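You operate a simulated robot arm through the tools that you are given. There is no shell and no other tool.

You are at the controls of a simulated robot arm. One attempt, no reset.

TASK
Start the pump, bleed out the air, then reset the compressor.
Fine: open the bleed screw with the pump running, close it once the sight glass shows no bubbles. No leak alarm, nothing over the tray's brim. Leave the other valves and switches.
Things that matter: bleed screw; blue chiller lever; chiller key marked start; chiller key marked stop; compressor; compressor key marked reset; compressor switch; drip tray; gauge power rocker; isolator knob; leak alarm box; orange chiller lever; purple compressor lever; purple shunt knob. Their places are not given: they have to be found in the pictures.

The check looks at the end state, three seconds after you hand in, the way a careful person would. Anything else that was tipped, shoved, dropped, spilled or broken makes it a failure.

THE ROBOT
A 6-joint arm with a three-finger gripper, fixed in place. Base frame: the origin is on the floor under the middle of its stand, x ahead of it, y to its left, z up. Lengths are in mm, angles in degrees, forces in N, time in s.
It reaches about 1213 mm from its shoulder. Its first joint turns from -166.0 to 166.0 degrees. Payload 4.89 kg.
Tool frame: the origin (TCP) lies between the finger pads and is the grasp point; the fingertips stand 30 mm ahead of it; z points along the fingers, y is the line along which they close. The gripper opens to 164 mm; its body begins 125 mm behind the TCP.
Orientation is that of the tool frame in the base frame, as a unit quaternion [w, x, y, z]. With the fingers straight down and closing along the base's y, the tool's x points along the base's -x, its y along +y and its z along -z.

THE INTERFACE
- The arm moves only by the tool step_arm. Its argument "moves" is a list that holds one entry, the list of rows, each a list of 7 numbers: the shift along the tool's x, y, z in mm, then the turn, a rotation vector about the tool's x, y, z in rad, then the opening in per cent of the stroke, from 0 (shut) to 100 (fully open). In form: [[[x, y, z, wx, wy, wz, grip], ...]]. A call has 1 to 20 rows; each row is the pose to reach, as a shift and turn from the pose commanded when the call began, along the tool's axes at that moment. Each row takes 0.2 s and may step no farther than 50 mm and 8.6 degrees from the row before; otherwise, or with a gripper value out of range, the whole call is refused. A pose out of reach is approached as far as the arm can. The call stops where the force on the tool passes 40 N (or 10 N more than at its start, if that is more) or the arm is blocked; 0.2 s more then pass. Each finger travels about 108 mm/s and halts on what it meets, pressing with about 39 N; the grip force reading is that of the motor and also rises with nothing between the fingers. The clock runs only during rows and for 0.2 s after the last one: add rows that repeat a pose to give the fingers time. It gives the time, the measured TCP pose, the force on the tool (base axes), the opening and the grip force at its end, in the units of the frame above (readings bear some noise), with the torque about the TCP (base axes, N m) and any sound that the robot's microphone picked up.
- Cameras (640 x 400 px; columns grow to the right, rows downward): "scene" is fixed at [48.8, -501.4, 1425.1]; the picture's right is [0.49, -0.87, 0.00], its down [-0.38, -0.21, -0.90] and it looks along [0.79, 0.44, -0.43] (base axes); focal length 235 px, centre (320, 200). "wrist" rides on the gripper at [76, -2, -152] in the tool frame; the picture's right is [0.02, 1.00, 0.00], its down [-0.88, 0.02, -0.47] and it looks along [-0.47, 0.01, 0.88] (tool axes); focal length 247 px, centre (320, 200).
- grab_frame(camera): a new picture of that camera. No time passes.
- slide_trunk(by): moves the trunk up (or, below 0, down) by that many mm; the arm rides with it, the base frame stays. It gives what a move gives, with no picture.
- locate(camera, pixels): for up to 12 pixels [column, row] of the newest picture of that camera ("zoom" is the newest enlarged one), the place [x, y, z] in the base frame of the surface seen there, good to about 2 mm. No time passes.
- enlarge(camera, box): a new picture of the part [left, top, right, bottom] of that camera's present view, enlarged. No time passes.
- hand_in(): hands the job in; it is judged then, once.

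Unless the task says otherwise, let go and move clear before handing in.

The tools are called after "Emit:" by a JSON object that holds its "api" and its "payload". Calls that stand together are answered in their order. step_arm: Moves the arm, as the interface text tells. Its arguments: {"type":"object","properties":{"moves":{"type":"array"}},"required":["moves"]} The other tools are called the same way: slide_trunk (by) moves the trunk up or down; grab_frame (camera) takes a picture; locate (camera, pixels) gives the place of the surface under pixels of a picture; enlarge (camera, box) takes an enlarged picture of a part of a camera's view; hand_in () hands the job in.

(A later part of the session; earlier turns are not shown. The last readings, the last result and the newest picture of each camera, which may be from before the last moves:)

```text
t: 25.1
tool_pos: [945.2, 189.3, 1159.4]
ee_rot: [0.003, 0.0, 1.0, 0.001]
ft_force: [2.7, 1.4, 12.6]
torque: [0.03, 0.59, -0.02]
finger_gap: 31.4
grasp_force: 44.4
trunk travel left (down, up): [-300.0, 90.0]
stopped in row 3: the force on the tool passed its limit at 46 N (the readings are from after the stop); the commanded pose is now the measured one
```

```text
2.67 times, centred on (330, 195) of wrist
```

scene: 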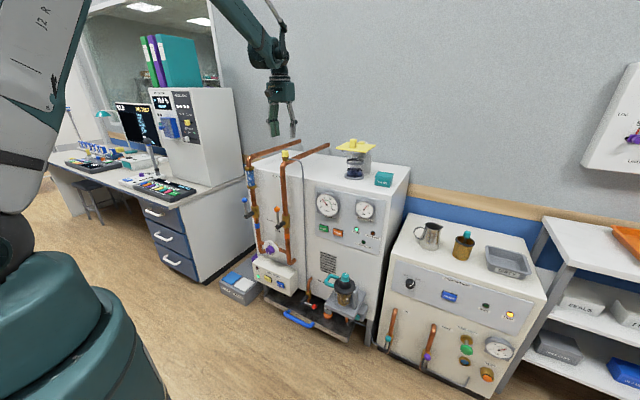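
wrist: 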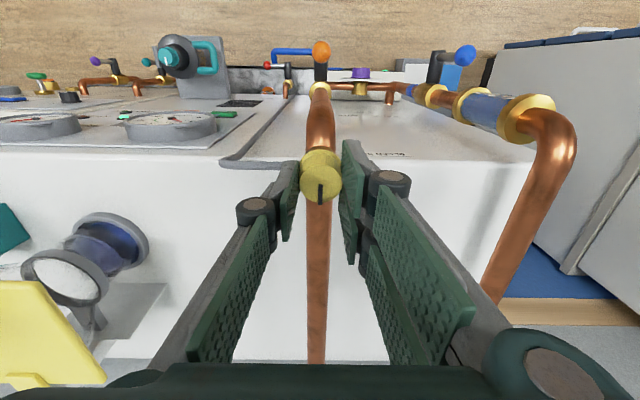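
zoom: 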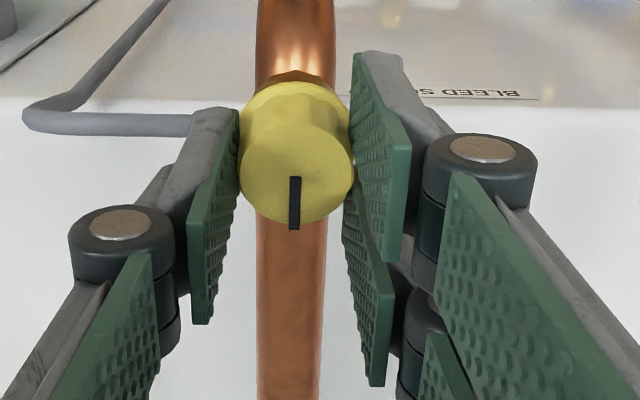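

The forces have relaxed to about 13 N and the grip looks centred on the cap. I'll turn it anticlockwise as seen from above (wz negative), about 37° first, then check the slot, the forces and the hose.

Emit:
{"api": "step_arm", "payload": {"moves": [[[0, 0, 0, 0, 0, -0.13, 10], [0, 0, 0, 0, 0, -0.26, 10], [0, 0, 0, 0, 0, -0.39, 10], [0, 0, 0, 0, 0, -0.52, 10], [0, 0, 0, 0, 0, -0.65, 10]]]}}

Emit:
{"api": "enlarge", "payload": {"camera": "wrist", "box": [240, 120, 420, 270]}}

Emit:
{"api": "enlarge", "payload": {"camera": "scene", "box": [235, 120, 395, 250]}}

```text
t: 26.3
tool_pos: [945.0, 189.0, 1160.5]
ee_rot: [0.002, -0.321, 0.947, 0.001]
ft_force: [9.2, 1.0, 15.7]
torque: [0.39, -0.54, -0.02]
finger_gap: 31.6
grasp_force: 45.1
trunk travel left (down, up): [-300.0, 90.0]
```

```text
2.67 times, centred on (330, 195) of wrist
```

zoom: 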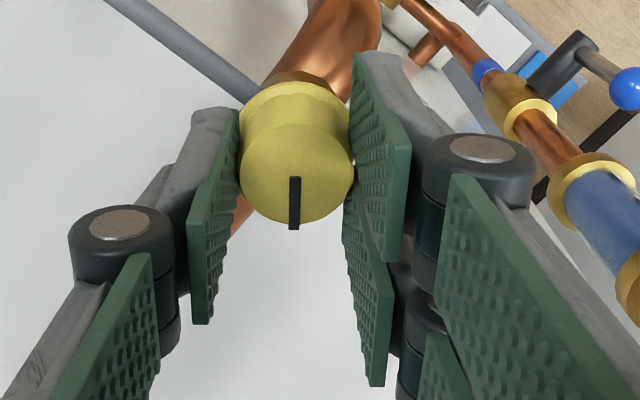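

```text
3.08 times, centred on (315, 185) of scene
```

zoom: 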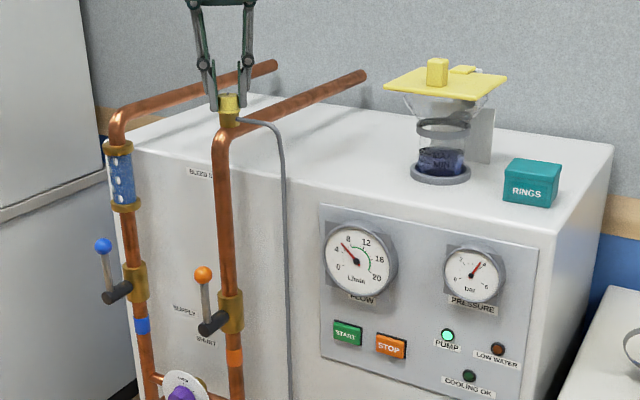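

The cap turned with the gripper (the slot is fixed in the wrist view) and with little torque. I'll check the sight glass, the hose outlet and the tray for any effect before turning further.

Emit:
{"api": "enlarge", "payload": {"camera": "scene", "box": [238, 155, 268, 200]}}

Emit:
{"api": "enlarge", "payload": {"camera": "scene", "box": [240, 255, 380, 345]}}

Emit:
{"api": "enlarge", "payload": {"camera": "scene", "box": [310, 180, 390, 250]}}

```text
8.89 times, centred on (253, 178) of scene
```

zoom: 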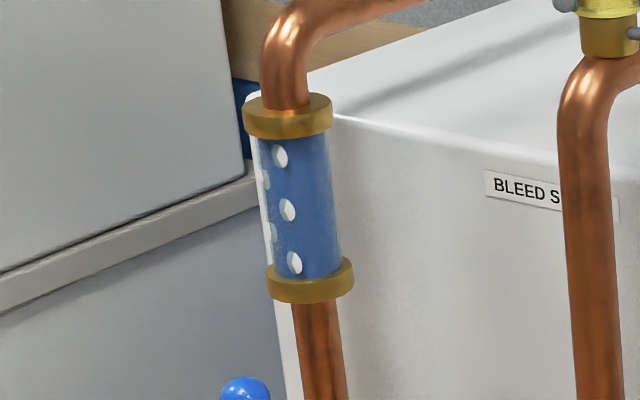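

```text
4.44 times, centred on (310, 300) of scene
```

zoom: 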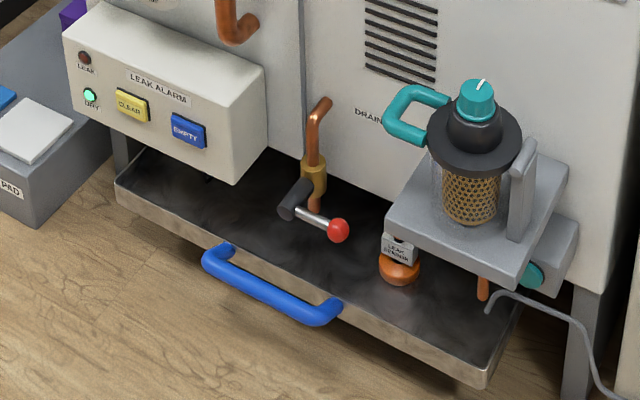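

```text
5.71 times, centred on (350, 215) of scene
```

zoom: 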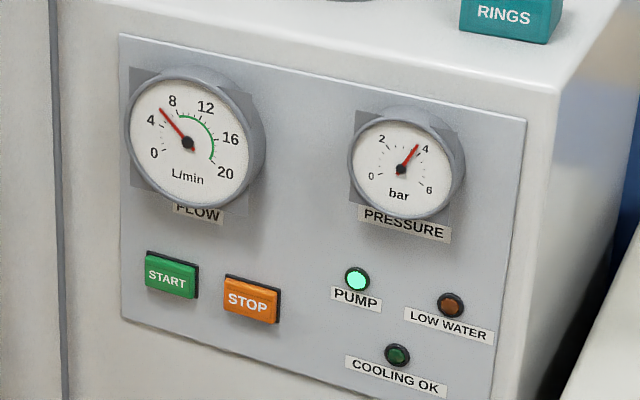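

Flow is up to about 6, the bubbles are still there and the tray is dry. I'll continue anticlockwise by another ~37° and look again.

Emit:
{"api": "step_arm", "payload": {"moves": [[[0, 0, 0, 0, 0, -0.13, 10], [0, 0, 0, 0, 0, -0.26, 10], [0, 0, 0, 0, 0, -0.39, 10], [0, 0, 0, 0, 0, -0.52, 10], [0, 0, 0, 0, 0, -0.65, 10]]]}}

Emit:
{"api": "enlarge", "payload": {"camera": "wrist", "box": [240, 120, 420, 270]}}

Emit:
{"api": "enlarge", "payload": {"camera": "scene", "box": [238, 155, 268, 200]}}

Emit:
{"api": "enlarge", "payload": {"camera": "scene", "box": [310, 180, 390, 250]}}

Emit:
{"api": "enlarge", "payload": {"camera": "scene", "box": [240, 255, 380, 345]}}

```text
t: 27.5
tool_pos: [945.2, 189.2, 1159.7]
ee_rot: [0.003, -0.605, 0.796, 0.0]
ft_force: [21.1, 7.7, 27.9]
torque: [0.46, -0.6, -0.03]
finger_gap: 31.3
grasp_force: 44.9
trunk travel left (down, up): [-300.0, 90.0]
```

```text
2.67 times, centred on (330, 195) of wrist
```

zoom: 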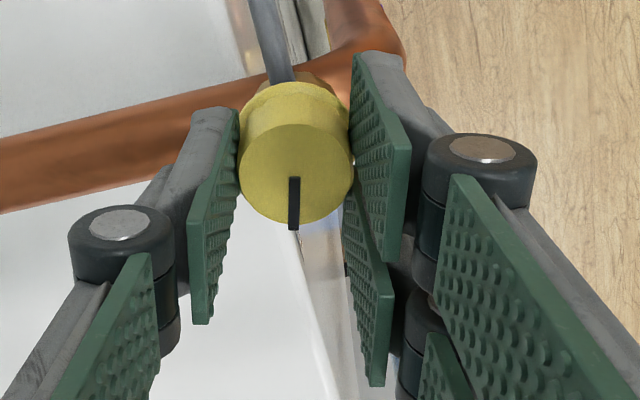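

```text
8.89 times, centred on (253, 178) of scene
```

zoom: 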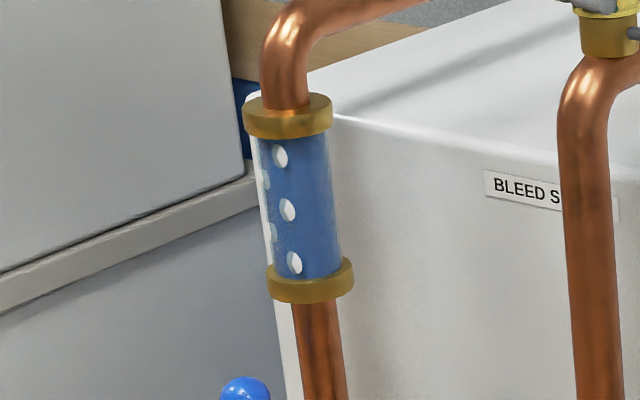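

```text
5.71 times, centred on (350, 215) of scene
```

zoom: 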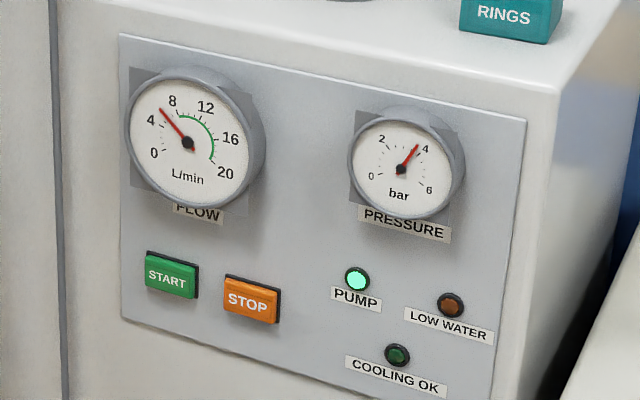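

```text
4.44 times, centred on (310, 300) of scene
```

zoom: 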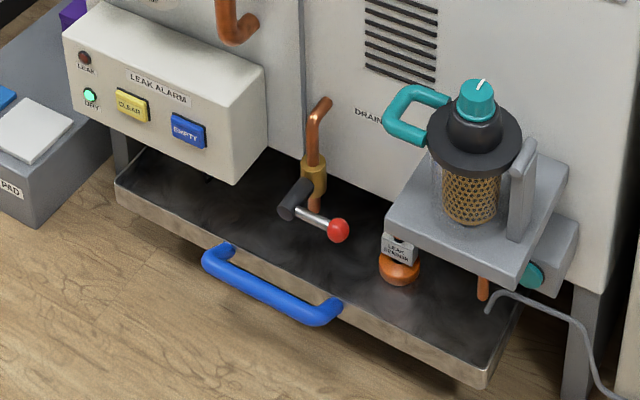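

The cap has turned ~75° so far, with no change in the bubbles, the flow or the tray. The force is creeping up (z +28), as if the screw is rising. I'll keep turning while easing up 1 mm and over toward +x.

Emit:
{"api": "step_arm", "payload": {"moves": [[[-0.4, -1.4, -1, 0, 0, 0, 10], [-0.4, -1.4, -1, 0, 0, -0.13, 10], [-0.4, -1.4, -1, 0, 0, -0.26, 10], [-0.4, -1.4, -1.2, 0, 0, -0.39, 10], [-0.4, -1.4, -1.2, 0, 0, -0.52, 10]]]}}

Emit:
{"api": "enlarge", "payload": {"camera": "wrist", "box": [240, 120, 420, 270]}}

Emit:
{"api": "enlarge", "payload": {"camera": "scene", "box": [238, 155, 268, 200]}}

Emit:
{"api": "enlarge", "payload": {"camera": "scene", "box": [310, 180, 390, 250]}}

Emit:
{"api": "enlarge", "payload": {"camera": "scene", "box": [240, 255, 380, 345]}}

```text
t: 28.7
tool_pos: [945.4, 189.3, 1159.4]
ee_rot: [-0.002, 0.79, -0.613, -0.001]
ft_force: [-16.6, 9.2, -3.1]
torque: [1.17, 0.74, -0.04]
finger_gap: 31.3
grasp_force: 45.2
trunk travel left (down, up): [-300.0, 90.0]
```

```text
2.67 times, centred on (330, 195) of wrist
```

zoom: 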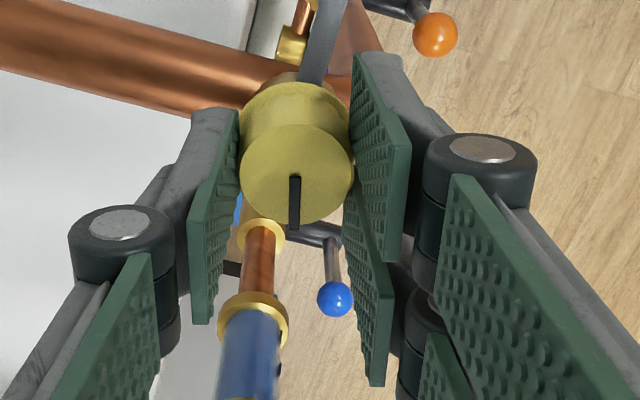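

```text
8.89 times, centred on (253, 178) of scene
```

zoom: 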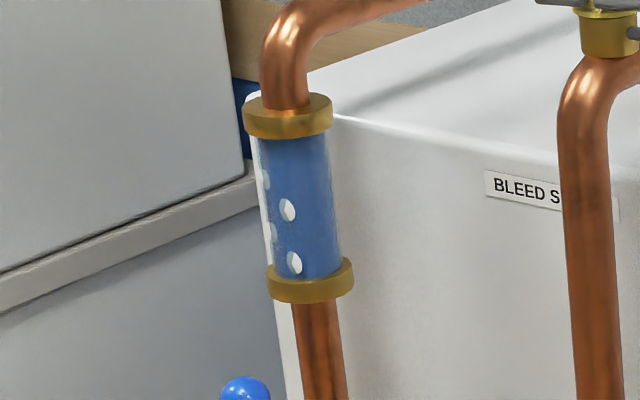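

```text
5.71 times, centred on (350, 215) of scene
```

zoom: 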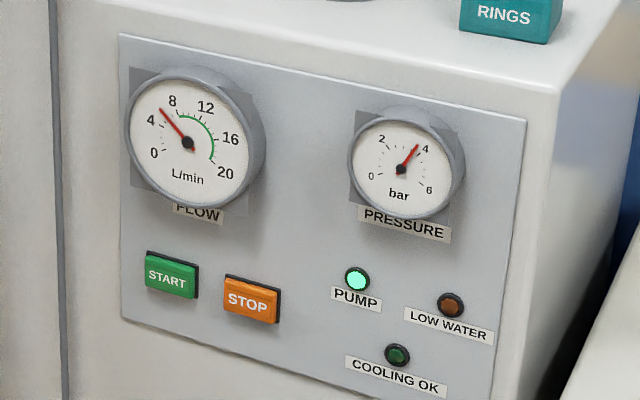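

```text
4.44 times, centred on (310, 300) of scene
```

zoom: 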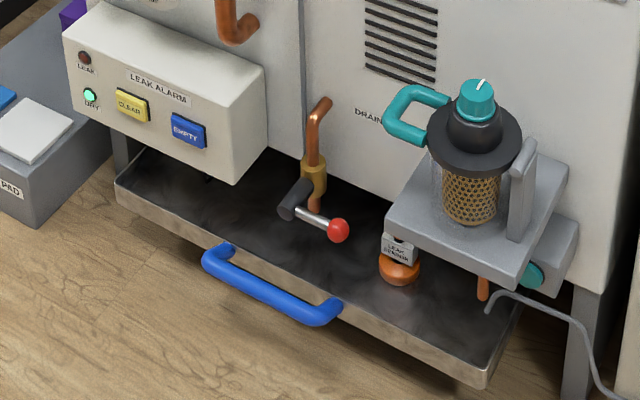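

One bubble has gone from the sight glass: the top one at (280,155) in the zoom is missing. The screw is now open and venting, so I'll hold here briefly and look again.

Emit:
{"api": "step_arm", "payload": {"moves": [[[0, 0, 0, 0, 0, 0, 10], [0, 0, 0, 0, 0, 0, 10], [0, 0, 0, 0, 0, 0, 10]]]}}

Emit:
{"api": "enlarge", "payload": {"camera": "scene", "box": [238, 155, 268, 200]}}

Emit:
{"api": "enlarge", "payload": {"camera": "scene", "box": [240, 255, 380, 345]}}

Emit:
{"api": "enlarge", "payload": {"camera": "scene", "box": [310, 180, 390, 250]}}

```text
t: 29.5
tool_pos: [946.1, 188.8, 1159.6]
ee_rot: [-0.002, 0.789, -0.614, 0.001]
ft_force: [-31.1, 8.2, -16.3]
torque: [0.18, 0.73, 0.02]
finger_gap: 31.7
grasp_force: 44.8
trunk travel left (down, up): [-300.0, 90.0]
```

```text
8.89 times, centred on (253, 178) of scene
```

zoom: 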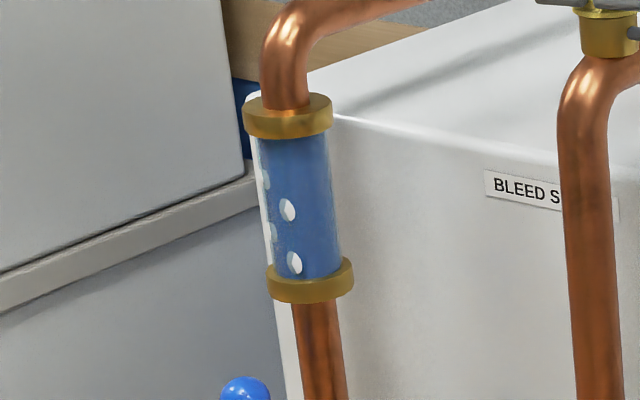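

```text
4.44 times, centred on (310, 300) of scene
```

zoom: 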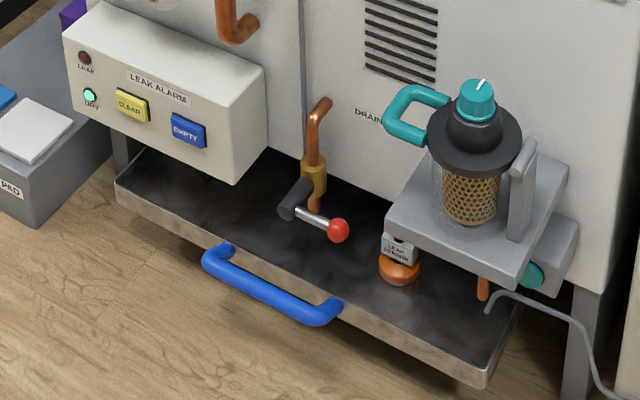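

```text
5.71 times, centred on (350, 215) of scene
```

zoom: 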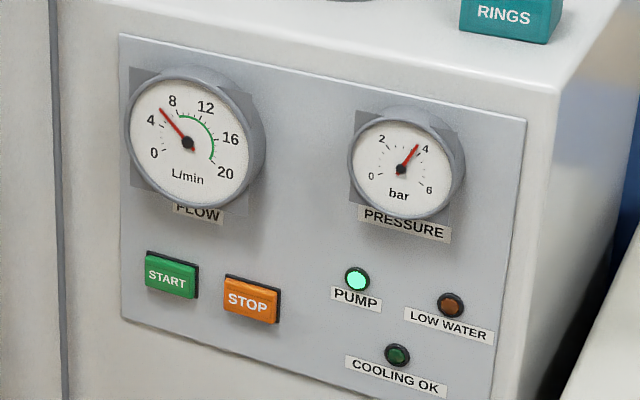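

It still shows two or three bubbles after 0.8 s, and the tray is dry. I'll relax the -31 N side load a little and wait longer, watching the glass.

Emit:
{"api": "step_arm", "payload": {"moves": [[[-0.7, 1.3, 0.6, 0, 0, 0, 10], [-0.7, 1.3, 0.6, 0, 0, 0, 10], [-0.7, 1.3, 0.6, 0, 0, 0, 10], [-0.7, 1.3, 0.6, 0, 0, 0, 10], [-0.7, 1.3, 0.6, 0, 0, 0, 10], [-0.7, 1.3, 0.6, 0, 0, 0, 10]]]}}

Emit:
{"api": "enlarge", "payload": {"camera": "scene", "box": [238, 155, 268, 200]}}

Emit:
{"api": "enlarge", "payload": {"camera": "scene", "box": [240, 255, 380, 345]}}

```text
t: 30.9
tool_pos: [946.2, 190.3, 1159.0]
ee_rot: [-0.003, 0.789, -0.614, 0.001]
ft_force: [10.2, 13.2, 4.2]
torque: [0.22, -0.35, 0.01]
finger_gap: 31.6
grasp_force: 44.9
trunk travel left (down, up): [-300.0, 90.0]
```

```text
8.89 times, centred on (253, 178) of scene
```

zoom: 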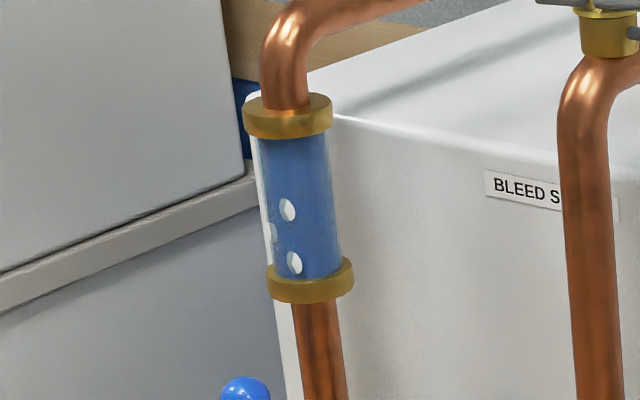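

```text
4.44 times, centred on (310, 300) of scene
```

zoom: 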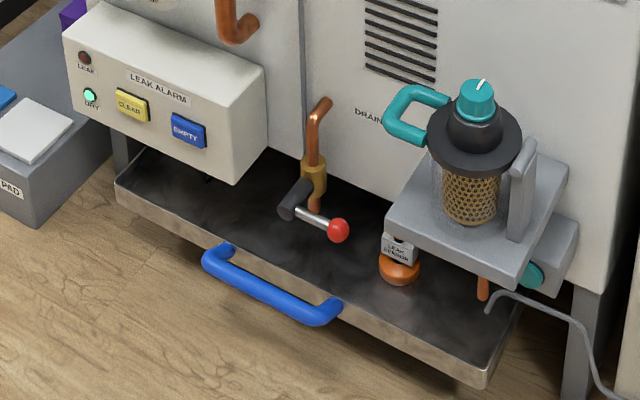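

Another bubble has gone and the tray is still dry, so the air is venting steadily. I'll hold for 2 s more.

Emit:
{"api": "step_arm", "payload": {"moves": [[[0, 0, 0, 0, 0, 0, 10], [0, 0, 0, 0, 0, 0, 10], [0, 0, 0, 0, 0, 0, 10], [0, 0, 0, 0, 0, 0, 10], [0, 0, 0, 0, 0, 0, 10], [0, 0, 0, 0, 0, 0, 10], [0, 0, 0, 0, 0, 0, 10], [0, 0, 0, 0, 0, 0, 10], [0, 0, 0, 0, 0, 0, 10]]]}}

Emit:
{"api": "enlarge", "payload": {"camera": "scene", "box": [238, 155, 268, 200]}}

Emit:
{"api": "enlarge", "payload": {"camera": "scene", "box": [240, 255, 380, 345]}}

Emit:
{"api": "enlarge", "payload": {"camera": "scene", "box": [310, 130, 410, 250]}}

```text
t: 32.8
tool_pos: [944.1, 189.7, 1159.4]
ee_rot: [-0.002, 0.79, -0.614, 0.001]
ft_force: [5.1, 3.8, 2.2]
torque: [0.06, -0.51, -0.01]
finger_gap: 31.7
grasp_force: 44.5
trunk travel left (down, up): [-300.0, 90.0]
stopped in row 9: the force on the tool passed its limit at 40 N (the readings are from after the stop); the commanded pose is now the measured one
```

```text
8.89 times, centred on (253, 178) of scene
```

zoom: 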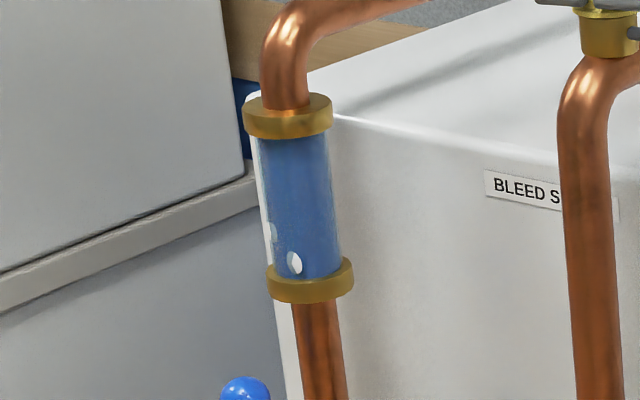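

```text
4.44 times, centred on (310, 300) of scene
```

zoom: 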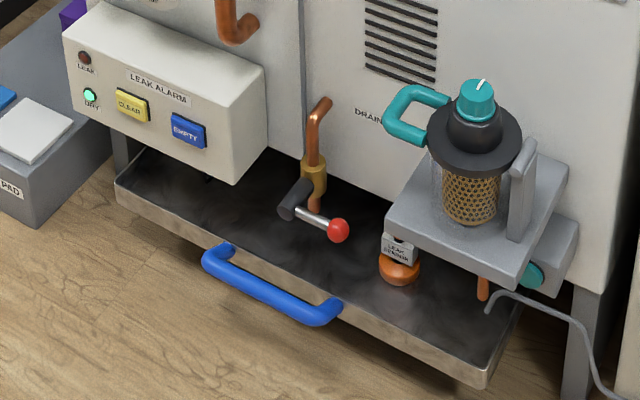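

```text
3.33 times, centred on (360, 190) of scene
```

zoom: 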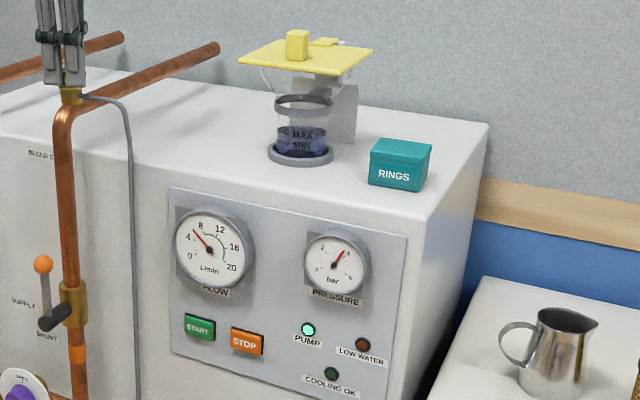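

Only two bubbles are left, at (294,263) and (271,232), and the tray is still dry. I'll hold another ~1.6 s.

Emit:
{"api": "step_arm", "payload": {"moves": [[[0, 0, 0, 0, 0, 0, 10], [0, 0, 0, 0, 0, 0, 10], [0, 0, 0, 0, 0, 0, 10], [0, 0, 0, 0, 0, 0, 10], [0, 0, 0, 0, 0, 0, 10], [0, 0, 0, 0, 0, 0, 10], [0, 0, 0, 0, 0, 0, 10]]]}}

Emit:
{"api": "enlarge", "payload": {"camera": "scene", "box": [238, 155, 268, 200]}}

Emit:
{"api": "enlarge", "payload": {"camera": "scene", "box": [240, 255, 380, 345]}}

```text
t: 34.4
tool_pos: [946.1, 189.6, 1159.6]
ee_rot: [-0.002, 0.79, -0.613, 0.001]
ft_force: [10.9, 9.0, 3.6]
torque: [0.27, -0.26, -0.03]
finger_gap: 31.2
grasp_force: 45.0
trunk travel left (down, up): [-300.0, 90.0]
```

```text
8.89 times, centred on (253, 178) of scene
```

zoom: 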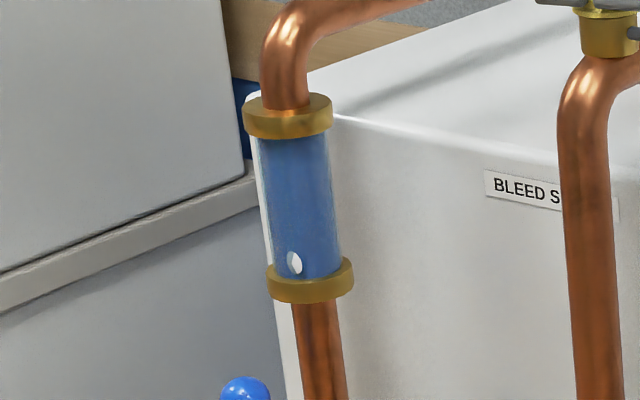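

```text
4.44 times, centred on (310, 300) of scene
```

zoom: 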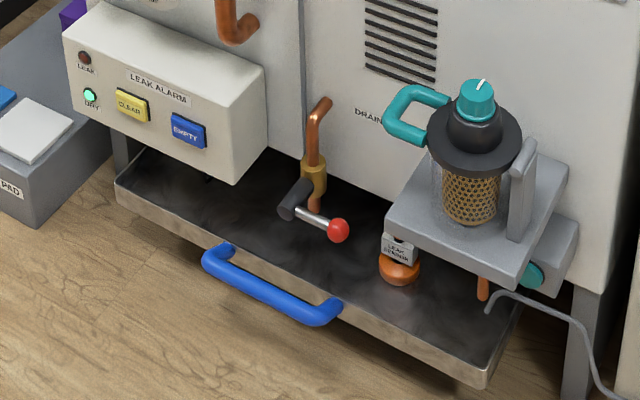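

One visible bubble remains, at (294,263). I'll hold for another ~1 s and look again.

Emit:
{"api": "step_arm", "payload": {"moves": [[[0, 0, 0, 0, 0, 0, 10], [0, 0, 0, 0, 0, 0, 10], [0, 0, 0, 0, 0, 0, 10], [0, 0, 0, 0, 0, 0, 10]]]}}

Emit:
{"api": "enlarge", "payload": {"camera": "scene", "box": [238, 155, 268, 200]}}

Emit:
{"api": "enlarge", "payload": {"camera": "wrist", "box": [200, 100, 460, 300]}}

```text
t: 35.4
tool_pos: [945.1, 189.7, 1160.3]
ee_rot: [-0.002, 0.789, -0.614, 0.001]
ft_force: [11.0, 9.1, 4.7]
torque: [0.19, -0.31, 0.01]
finger_gap: 31.5
grasp_force: 44.6
trunk travel left (down, up): [-300.0, 90.0]
```

```text
8.89 times, centred on (253, 178) of scene
```

zoom: 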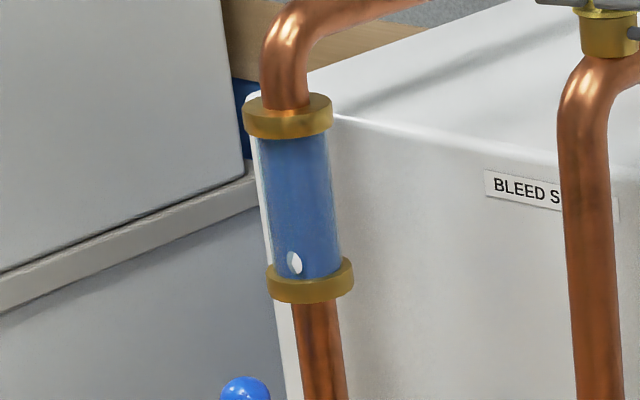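

```text
2.00 times, centred on (330, 200) of wrist
```

zoom: 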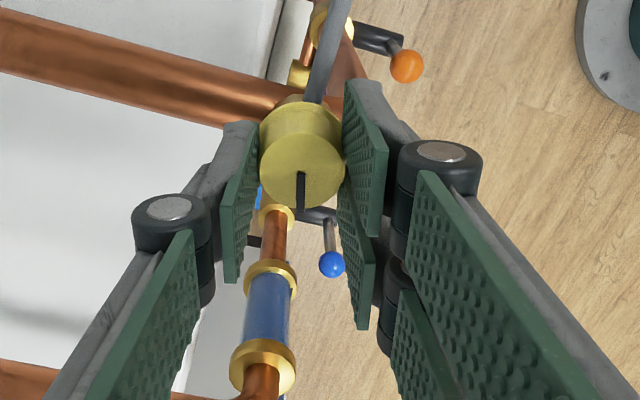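

One bubble is still at (294,263). I'll wait ~0.8 s more; the wrist view shows the glass as well, at (268,310) in its zoom.

Emit:
{"api": "step_arm", "payload": {"moves": [[[0, 0, 0, 0, 0, 0, 10], [0, 0, 0, 0, 0, 0, 10], [0, 0, 0, 0, 0, 0, 10]]]}}

Emit:
{"api": "enlarge", "payload": {"camera": "scene", "box": [238, 155, 268, 200]}}

Emit:
{"api": "enlarge", "payload": {"camera": "wrist", "box": [270, 200, 350, 310]}}

Emit:
{"api": "enlarge", "payload": {"camera": "scene", "box": [240, 255, 380, 345]}}

```text
t: 36.2
tool_pos: [945.3, 189.8, 1160.8]
ee_rot: [-0.003, 0.79, -0.613, 0.001]
ft_force: [12.9, 8.9, 6.3]
torque: [0.3, -0.33, -0.02]
finger_gap: 31.4
grasp_force: 44.5
trunk travel left (down, up): [-300.0, 90.0]
```

```text
8.89 times, centred on (253, 178) of scene
```

zoom: 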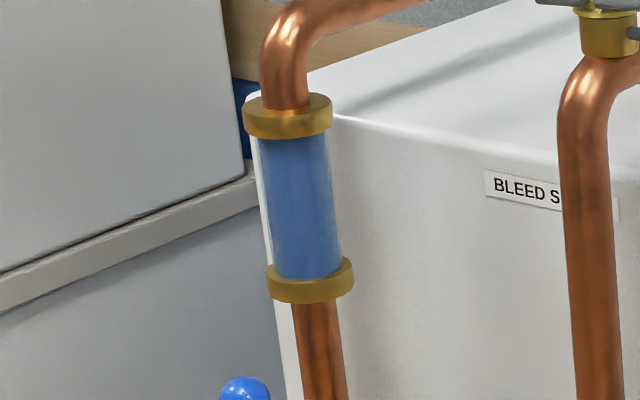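

```text
3.64 times, centred on (310, 255) of wrist
```

zoom: 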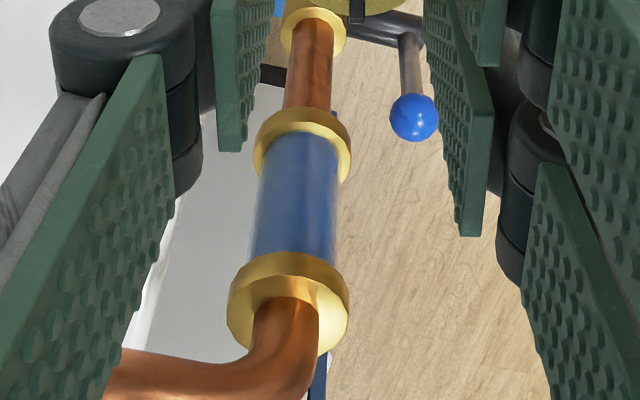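

```text
4.44 times, centred on (310, 300) of scene
```

zoom: 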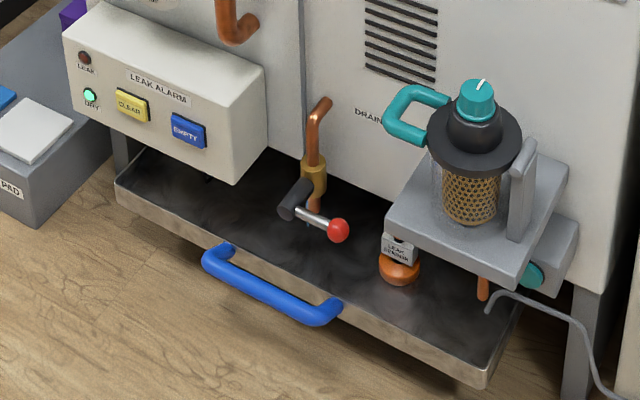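

Neither view shows any bubbles, and a blue drip has just appeared at the tray, near (310,218). I'll close the screw now by turning clockwise the full 1.82 rad I opened it.

Emit:
{"api": "step_arm", "payload": {"moves": [[[0, 0, 0, 0, 0, 0.145, 10], [0, 0, 0, 0, 0, 0.29, 10], [0, 0, 0, 0, 0, 0.435, 10], [0, 0, 0, 0, 0, 0.58, 10], [0, 0, 0, 0, 0, 0.725, 10], [0, 0, 0, 0, 0, 0.87, 10], [0, 0, 0, 0, 0, 1.015, 10], [0, 0, 0, 0, 0, 1.16, 10], [0, 0, 0, 0, 0, 1.305, 10], [0, 0, 0, 0, 0, 1.45, 10], [0, 0, 0, 0, 0, 1.595, 10], [0, 0, 0, 0, 0, 1.74, 10], [0, 0, 0, 0, 0, 1.82, 10]]]}}

Emit:
{"api": "enlarge", "payload": {"camera": "wrist", "box": [240, 120, 420, 270]}}

Emit:
{"api": "enlarge", "payload": {"camera": "scene", "box": [238, 155, 268, 200]}}

Emit:
{"api": "enlarge", "payload": {"camera": "scene", "box": [240, 255, 380, 345]}}

Emit:
{"api": "enlarge", "payload": {"camera": "scene", "box": [310, 130, 410, 250]}}

```text
t: 39.0
tool_pos: [944.5, 188.5, 1159.9]
ee_rot: [0.002, 0.001, 1.0, 0.001]
ft_force: [-22.8, -6.4, -17.7]
torque: [-0.2, 0.32, 0.01]
finger_gap: 31.8
grasp_force: 45.0
trunk travel left (down, up): [-300.0, 90.0]
```

```text
2.67 times, centred on (330, 195) of wrist
```

zoom: 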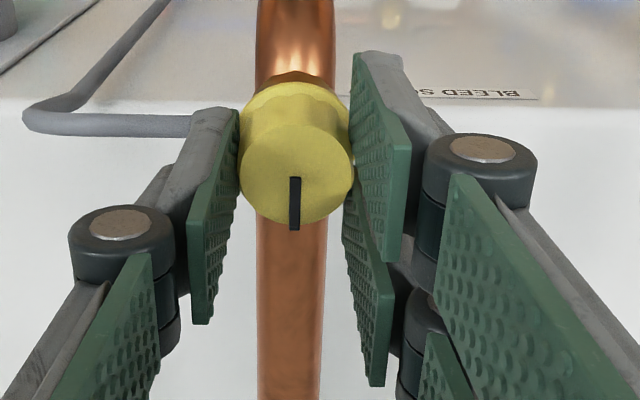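

```text
8.89 times, centred on (253, 178) of scene
```

zoom: 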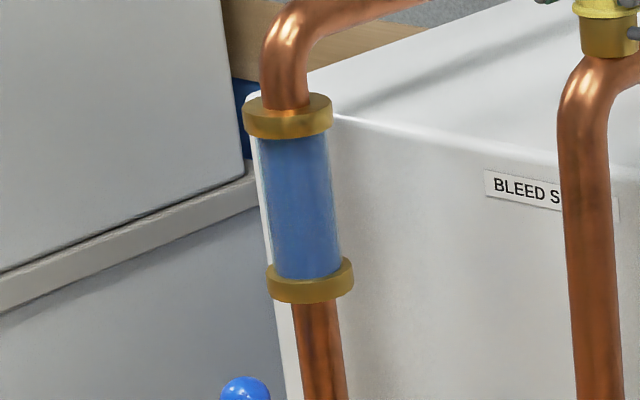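

```text
4.44 times, centred on (310, 300) of scene
```

zoom: 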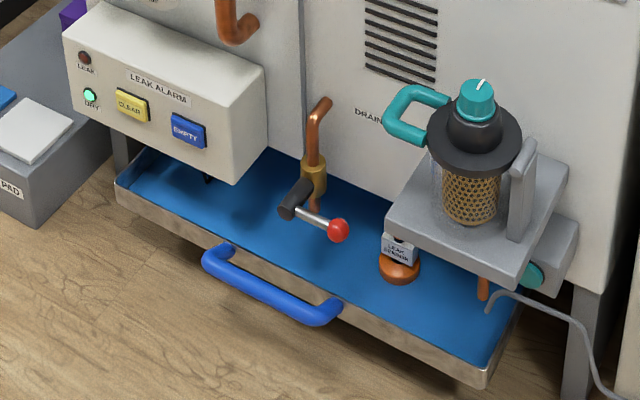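

```text
3.33 times, centred on (360, 190) of scene
```

zoom: 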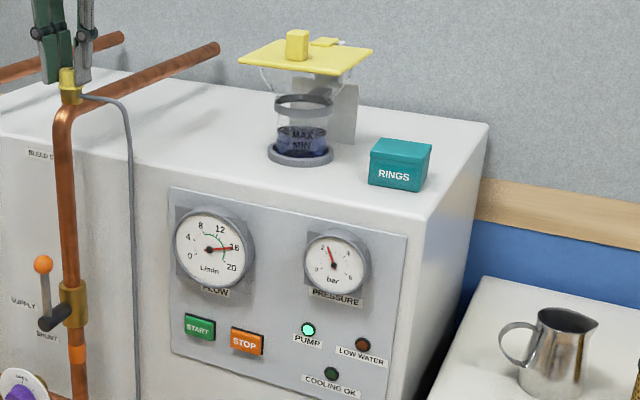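

The slot is back at its original direction (+x), the glass is clear and flow is up to about 16. The tray has a shallow blue layer and the alarm still shows DRY. I'll wait a moment and check that the water level holds before letting go.

Emit:
{"api": "step_arm", "payload": {"moves": [[[0, 0, 0, 0, 0, 0.03, 10], [0, 0, 0, 0, 0, 0.03, 10], [0, 0, 0, 0, 0, 0, 10]]]}}

Emit:
{"api": "enlarge", "payload": {"camera": "scene", "box": [240, 255, 380, 345]}}

Emit:
{"api": "enlarge", "payload": {"camera": "scene", "box": [310, 180, 390, 250]}}

Emit:
{"api": "locate", "payload": {"camera": "scene", "pixels": [[300, 305], [330, 320], [280, 295], [345, 330], [329, 316], [335, 312]]}}

```text
t: 39.8
tool_pos: [945.6, 188.5, 1159.1]
ee_rot: [0.002, 0.0, 1.0, 0.002]
ft_force: [-6.6, -1.1, -9.6]
torque: [-0.07, 0.74, -0.02]
finger_gap: 31.7
grasp_force: 44.7
trunk travel left (down, up): [-300.0, 90.0]
```

```text
4.44 times, centred on (310, 300) of scene
```

zoom: 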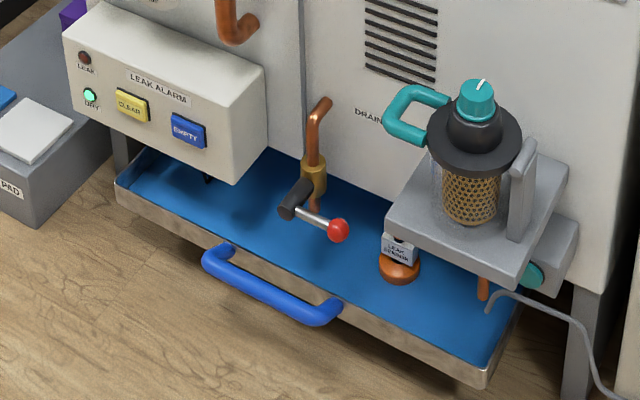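

```text
5.71 times, centred on (350, 215) of scene
```

zoom: 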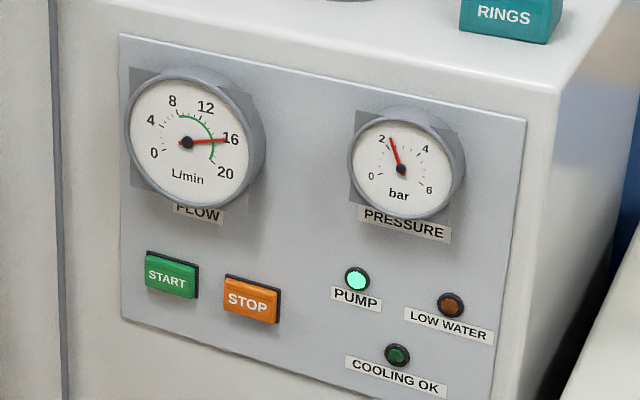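

```text
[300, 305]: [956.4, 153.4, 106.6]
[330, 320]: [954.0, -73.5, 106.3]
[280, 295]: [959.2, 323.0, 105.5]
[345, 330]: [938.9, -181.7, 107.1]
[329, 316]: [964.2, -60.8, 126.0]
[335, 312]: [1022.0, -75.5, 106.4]
```

The level and alarm are steady, with flow in the green band at ~16. I'll open the fingers and lift straight off the cap.

Emit:
{"api": "step_arm", "payload": {"moves": [[[0, 0, 0, 0, 0, 0, 25], [0, 0, 0, 0, 0, 0, 40], [0, 0, 0, 0, 0, 0, 50], [0, 0, 0, 0, 0, 0, 50], [0, 0, -30, 0, 0, 0, 50], [0, 0, -70, 0, 0, 0, 50], [0, 0, -110, 0, 0, 0, 50], [0, 0, -140, 0, 0, 0, 50], [0, 0, -140, 0, 0, 0, 50]]]}}

Emit:
{"api": "grab_frame", "payload": {"camera": "scene"}}

Emit:
{"api": "enlarge", "payload": {"camera": "scene", "box": [240, 140, 400, 250]}}

Emit:
{"api": "enlarge", "payload": {"camera": "wrist", "box": [240, 100, 400, 200]}}

```text
t: 41.8
tool_pos: [943.0, 189.2, 1302.2]
ee_rot: [0.002, 0.0, 1.0, 0.002]
ft_force: [-1.9, -1.3, 0.6]
torque: [0.01, -0.06, 0.0]
finger_gap: 81.9
grasp_force: 0.0
trunk travel left (down, up): [-300.0, 90.0]
```

```text
taken
```

scene: 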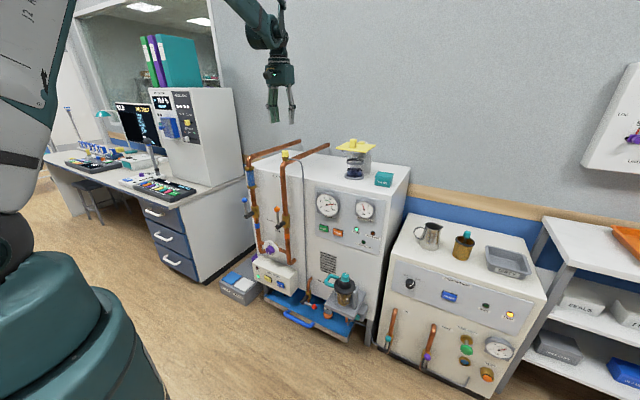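

```text
3.64 times, centred on (320, 195) of scene
```

zoom: 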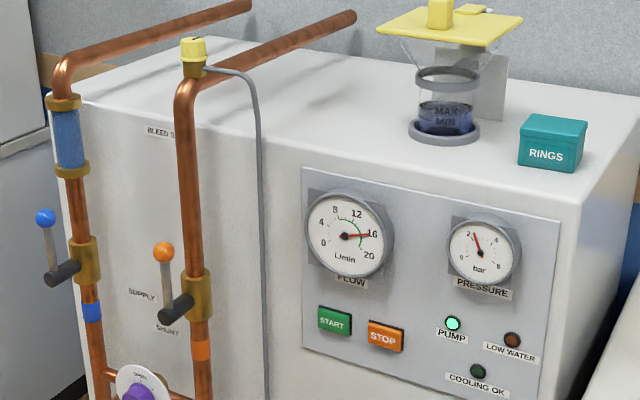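

```text
4.00 times, centred on (320, 150) of wrist
```

zoom: 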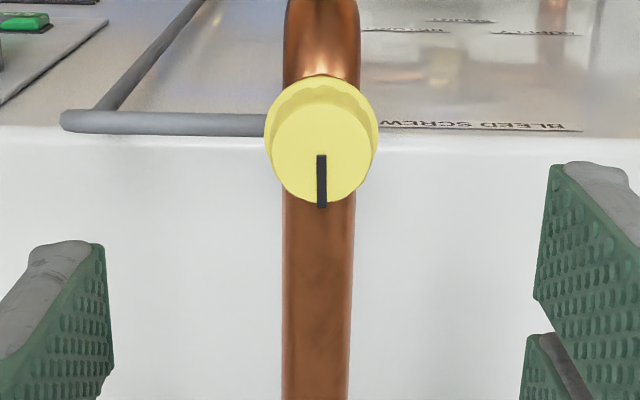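

The bleed screw is released with its slot on +x, the hose and pipes are undisturbed, flow is ~16 and COOLING OK isn't lit yet. I'll move back and toward the compressor at height, tilting to 30° down and closing the fingers.

Emit:
{"api": "step_arm", "payload": {"moves": [[[16.3, -43.9, 0, 0, 0, 0, 50], [32.6, -87.8, 0, 0, -0.105, 0, 30], [48.9, -131.7, 0, 0, -0.21, 0, 10], [65.2, -175.6, 0, 0, -0.315, 0, 0], [81.5, -219.5, 0, 0, -0.42, 0, 0], [97.8, -263.4, 0, 0, -0.525, 0, 0], [114.1, -307.3, 0, 0, -0.63, 0, 0], [130.4, -351.2, 0, 0, -0.735, 0, 0], [146.7, -395.1, 0, 0, -0.84, 0, 0], [163, -439, 0, 0, -0.945, 0, 0], [163, -439, 0, 0, -1.047, 0, 0], [163, -439, 0, 0, -1.047, 0, 0]]]}}

Emit:
{"api": "grab_frame", "payload": {"camera": "scene"}}

Emit:
{"api": "enlarge", "payload": {"camera": "scene", "box": [300, 180, 400, 250]}}

Emit:
{"api": "enlarge", "payload": {"camera": "scene", "box": [370, 210, 560, 400]}}

```text
t: 44.4
tool_pos: [779.3, -250.1, 1297.6]
ee_rot: [0.503, 0.001, 0.864, 0.001]
ft_force: [-0.7, -0.1, 0.0]
torque: [0.05, -0.02, 0.11]
finger_gap: 0.0
grasp_force: 39.6
trunk travel left (down, up): [-300.0, 90.0]
```

```text
taken
```

scene: 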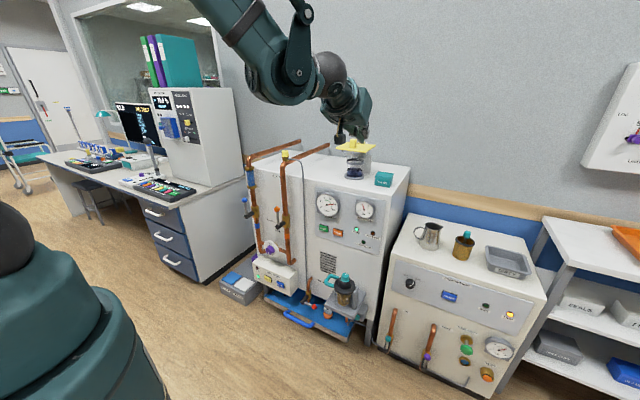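

```text
5.71 times, centred on (350, 215) of scene
```

zoom: 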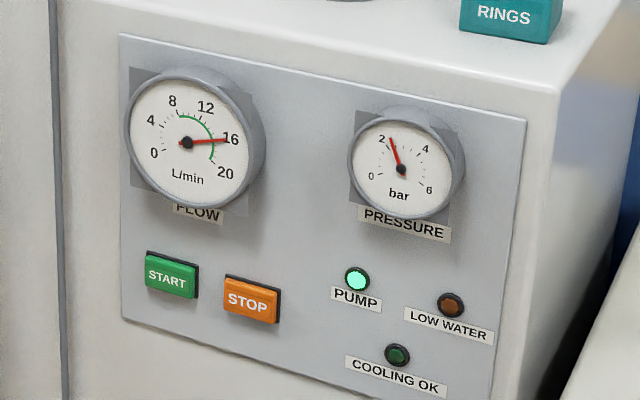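

```text
2.11 times, centred on (465, 305) of scene
```

zoom: 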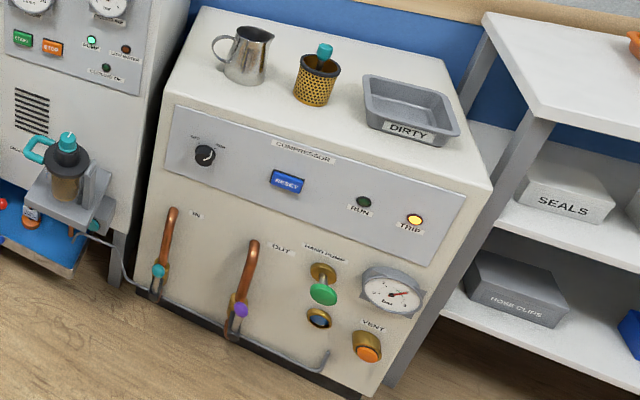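

Flow is steady at ~16 with the PUMP lamp on, but COOLING OK isn't lit yet. The compressor's own gauge at (392,290) in the zoom seems to have moved, so I'll look at it and its controls closely.

Emit:
{"api": "enlarge", "payload": {"camera": "scene", "box": [450, 320, 520, 390]}}

Emit:
{"api": "enlarge", "payload": {"camera": "scene", "box": [380, 255, 530, 345]}}

Emit:
{"api": "enlarge", "payload": {"camera": "scene", "box": [375, 300, 455, 380]}}

Emit:
{"api": "enlarge", "payload": {"camera": "scene", "box": [235, 180, 305, 265]}}

```text
5.71 times, centred on (485, 355) of scene
```

zoom: 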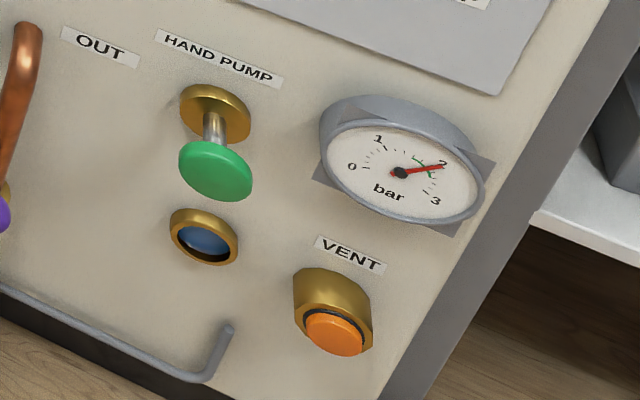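

```text
4.27 times, centred on (455, 300) of scene
```

zoom: 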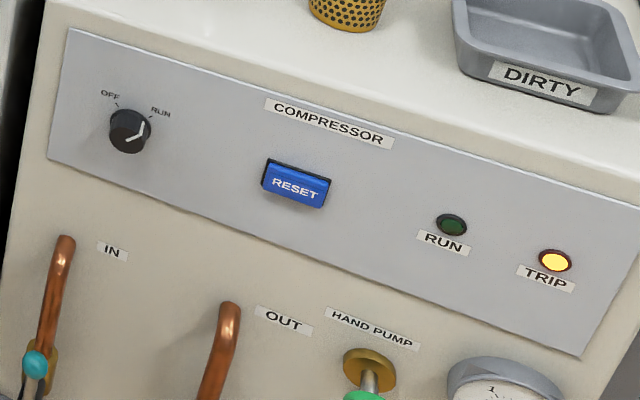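

```text
5.00 times, centred on (415, 340) of scene
```

zoom: 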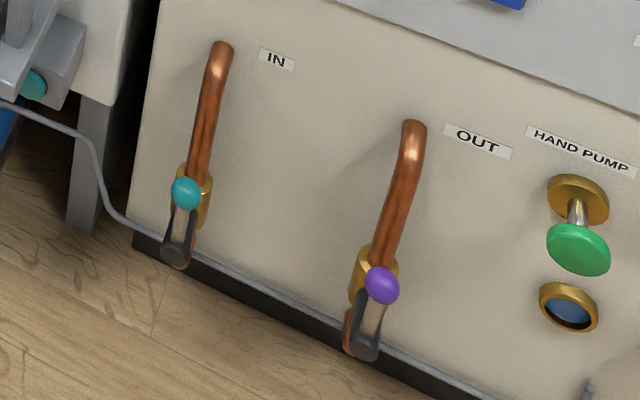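

```text
4.71 times, centred on (270, 222) of scene
```

zoom: 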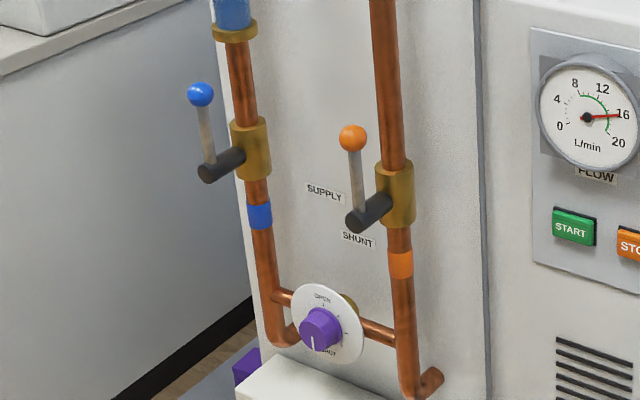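

Everything looks consistent: the shunt is at SHUT, the levers are along the pipes, compressor pressure is 2 bar in its green band, and only TRIP is lit. COOLING OK is probably on a delay. I'll lower the trunk on the way to RESET and check again.

Emit:
{"api": "slide_trunk", "payload": {"by": -300}}

Emit:
{"api": "grab_frame", "payload": {"camera": "scene"}}

Emit:
{"api": "enlarge", "payload": {"camera": "scene", "box": [300, 180, 400, 250]}}

Emit:
{"api": "enlarge", "payload": {"camera": "scene", "box": [240, 255, 380, 345]}}

```text
t: 47.4
tool_pos: [779.7, -249.7, 998.1]
ee_rot: [0.502, 0.001, 0.865, 0.001]
ft_force: [1.2, 0.1, -0.8]
torque: [-0.01, 0.02, 0.0]
finger_gap: 0.0
grasp_force: 39.3
trunk travel left (down, up): [0.0, 390.0]
```

```text
taken
```

scene: 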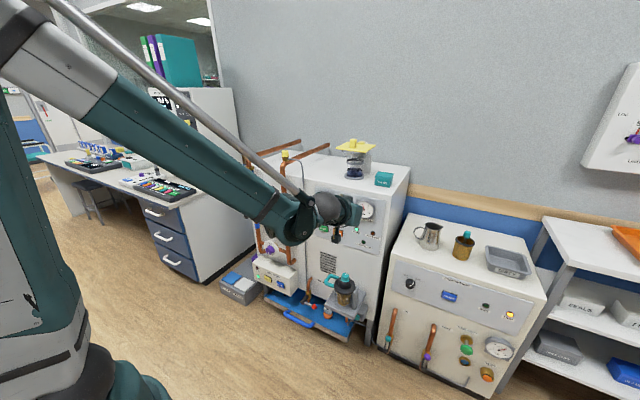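

```text
5.71 times, centred on (350, 215) of scene
```

zoom: 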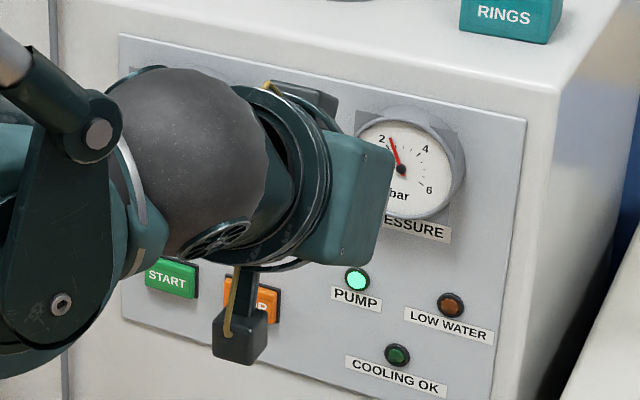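

```text
4.44 times, centred on (310, 300) of scene
```

zoom: 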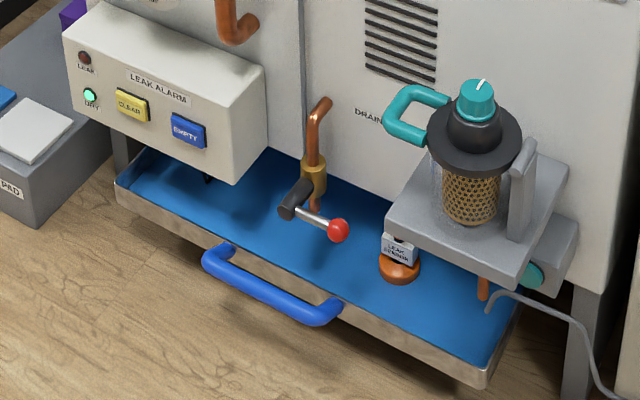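

The alarm is DRY and the tray level is unchanged. COOLING OK is still dark, so I'll keep the pump running and move to the waypoint in front of RESET at about (820,-634,750).

Emit:
{"api": "step_arm", "payload": {"moves": [[[19.5, -38.4, 15.9, 0, 0, 0, 0], [39, -76.8, 31.7, 0, 0, 0, 0], [58.4, -115.2, 47.6, 0, 0, 0, 0], [77.9, -153.6, 63.4, 0, 0, 0, 0], [97.4, -192, 79.3, 0, 0, 0, 0], [116.9, -230.4, 95.2, 0, 0, 0, 0], [136.4, -268.8, 111, 0, 0, 0, 0], [155.8, -307.2, 126.9, 0, 0, 0, 0], [175.3, -345.6, 142.7, 0, 0, 0, 0], [194.8, -384, 158.6, 0, 0, 0, 0], [194.8, -384, 158.6, 0, 0, 0, 0]]]}}

Emit:
{"api": "grab_frame", "payload": {"camera": "scene"}}

Emit:
{"api": "grab_frame", "payload": {"camera": "wrist"}}

Emit:
{"api": "enlarge", "payload": {"camera": "scene", "box": [300, 180, 400, 250]}}

```text
t: 49.8
tool_pos: [817.1, -633.4, 744.4]
ee_rot: [0.503, 0.001, 0.864, 0.001]
ft_force: [-0.7, 0.8, 0.8]
torque: [-0.05, 0.05, -0.1]
finger_gap: 0.1
grasp_force: 38.5
trunk travel left (down, up): [0.0, 390.0]
```

```text
taken
```

scene: 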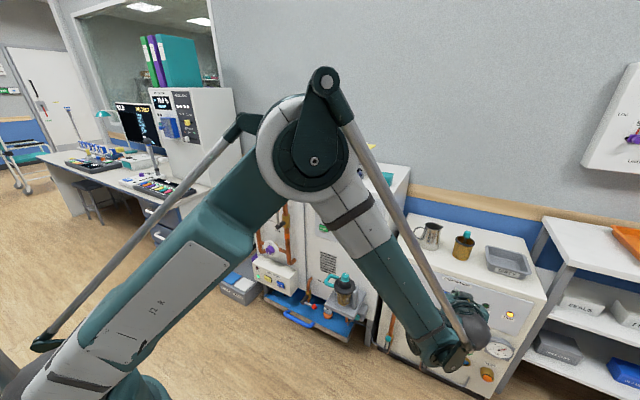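

```text
taken
```

wrist: 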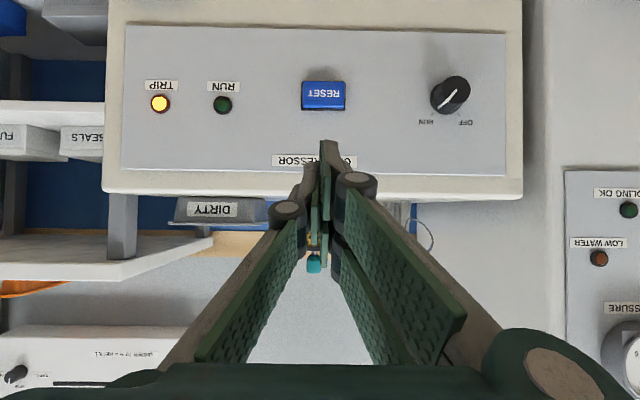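

```text
5.71 times, centred on (350, 215) of scene
```

zoom: 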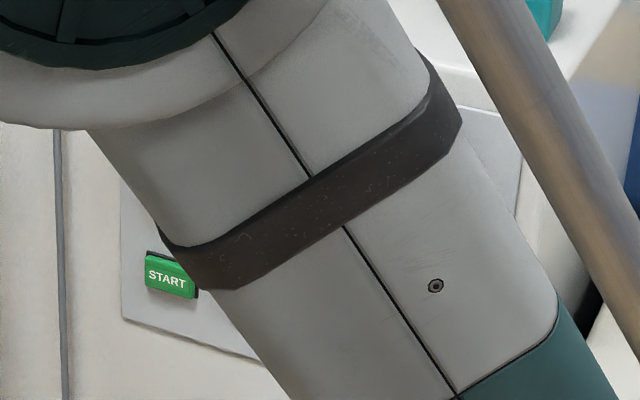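

RESET is at (323,96) in the wrist view, with TRIP lit. The COOLING OK lamp is at the right edge, (628,209), so I'll look at it closely.

Emit:
{"api": "enlarge", "payload": {"camera": "wrist", "box": [560, 160, 640, 280]}}

Emit:
{"api": "locate", "payload": {"camera": "wrist", "pixels": [[323, 96], [303, 84], [344, 84], [303, 107], [344, 107], [450, 95], [222, 105]]}}

```text
3.33 times, centred on (600, 220) of wrist
```

zoom: 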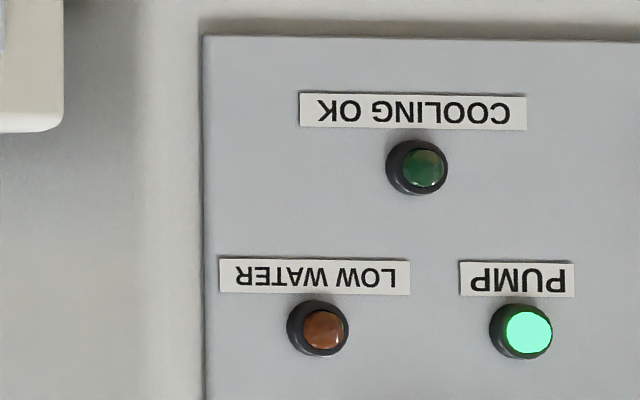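

```text
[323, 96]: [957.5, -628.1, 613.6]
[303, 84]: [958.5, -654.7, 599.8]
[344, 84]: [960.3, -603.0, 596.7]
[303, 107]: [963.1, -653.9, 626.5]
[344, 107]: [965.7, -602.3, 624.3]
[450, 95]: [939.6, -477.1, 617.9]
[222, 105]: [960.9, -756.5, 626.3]
```

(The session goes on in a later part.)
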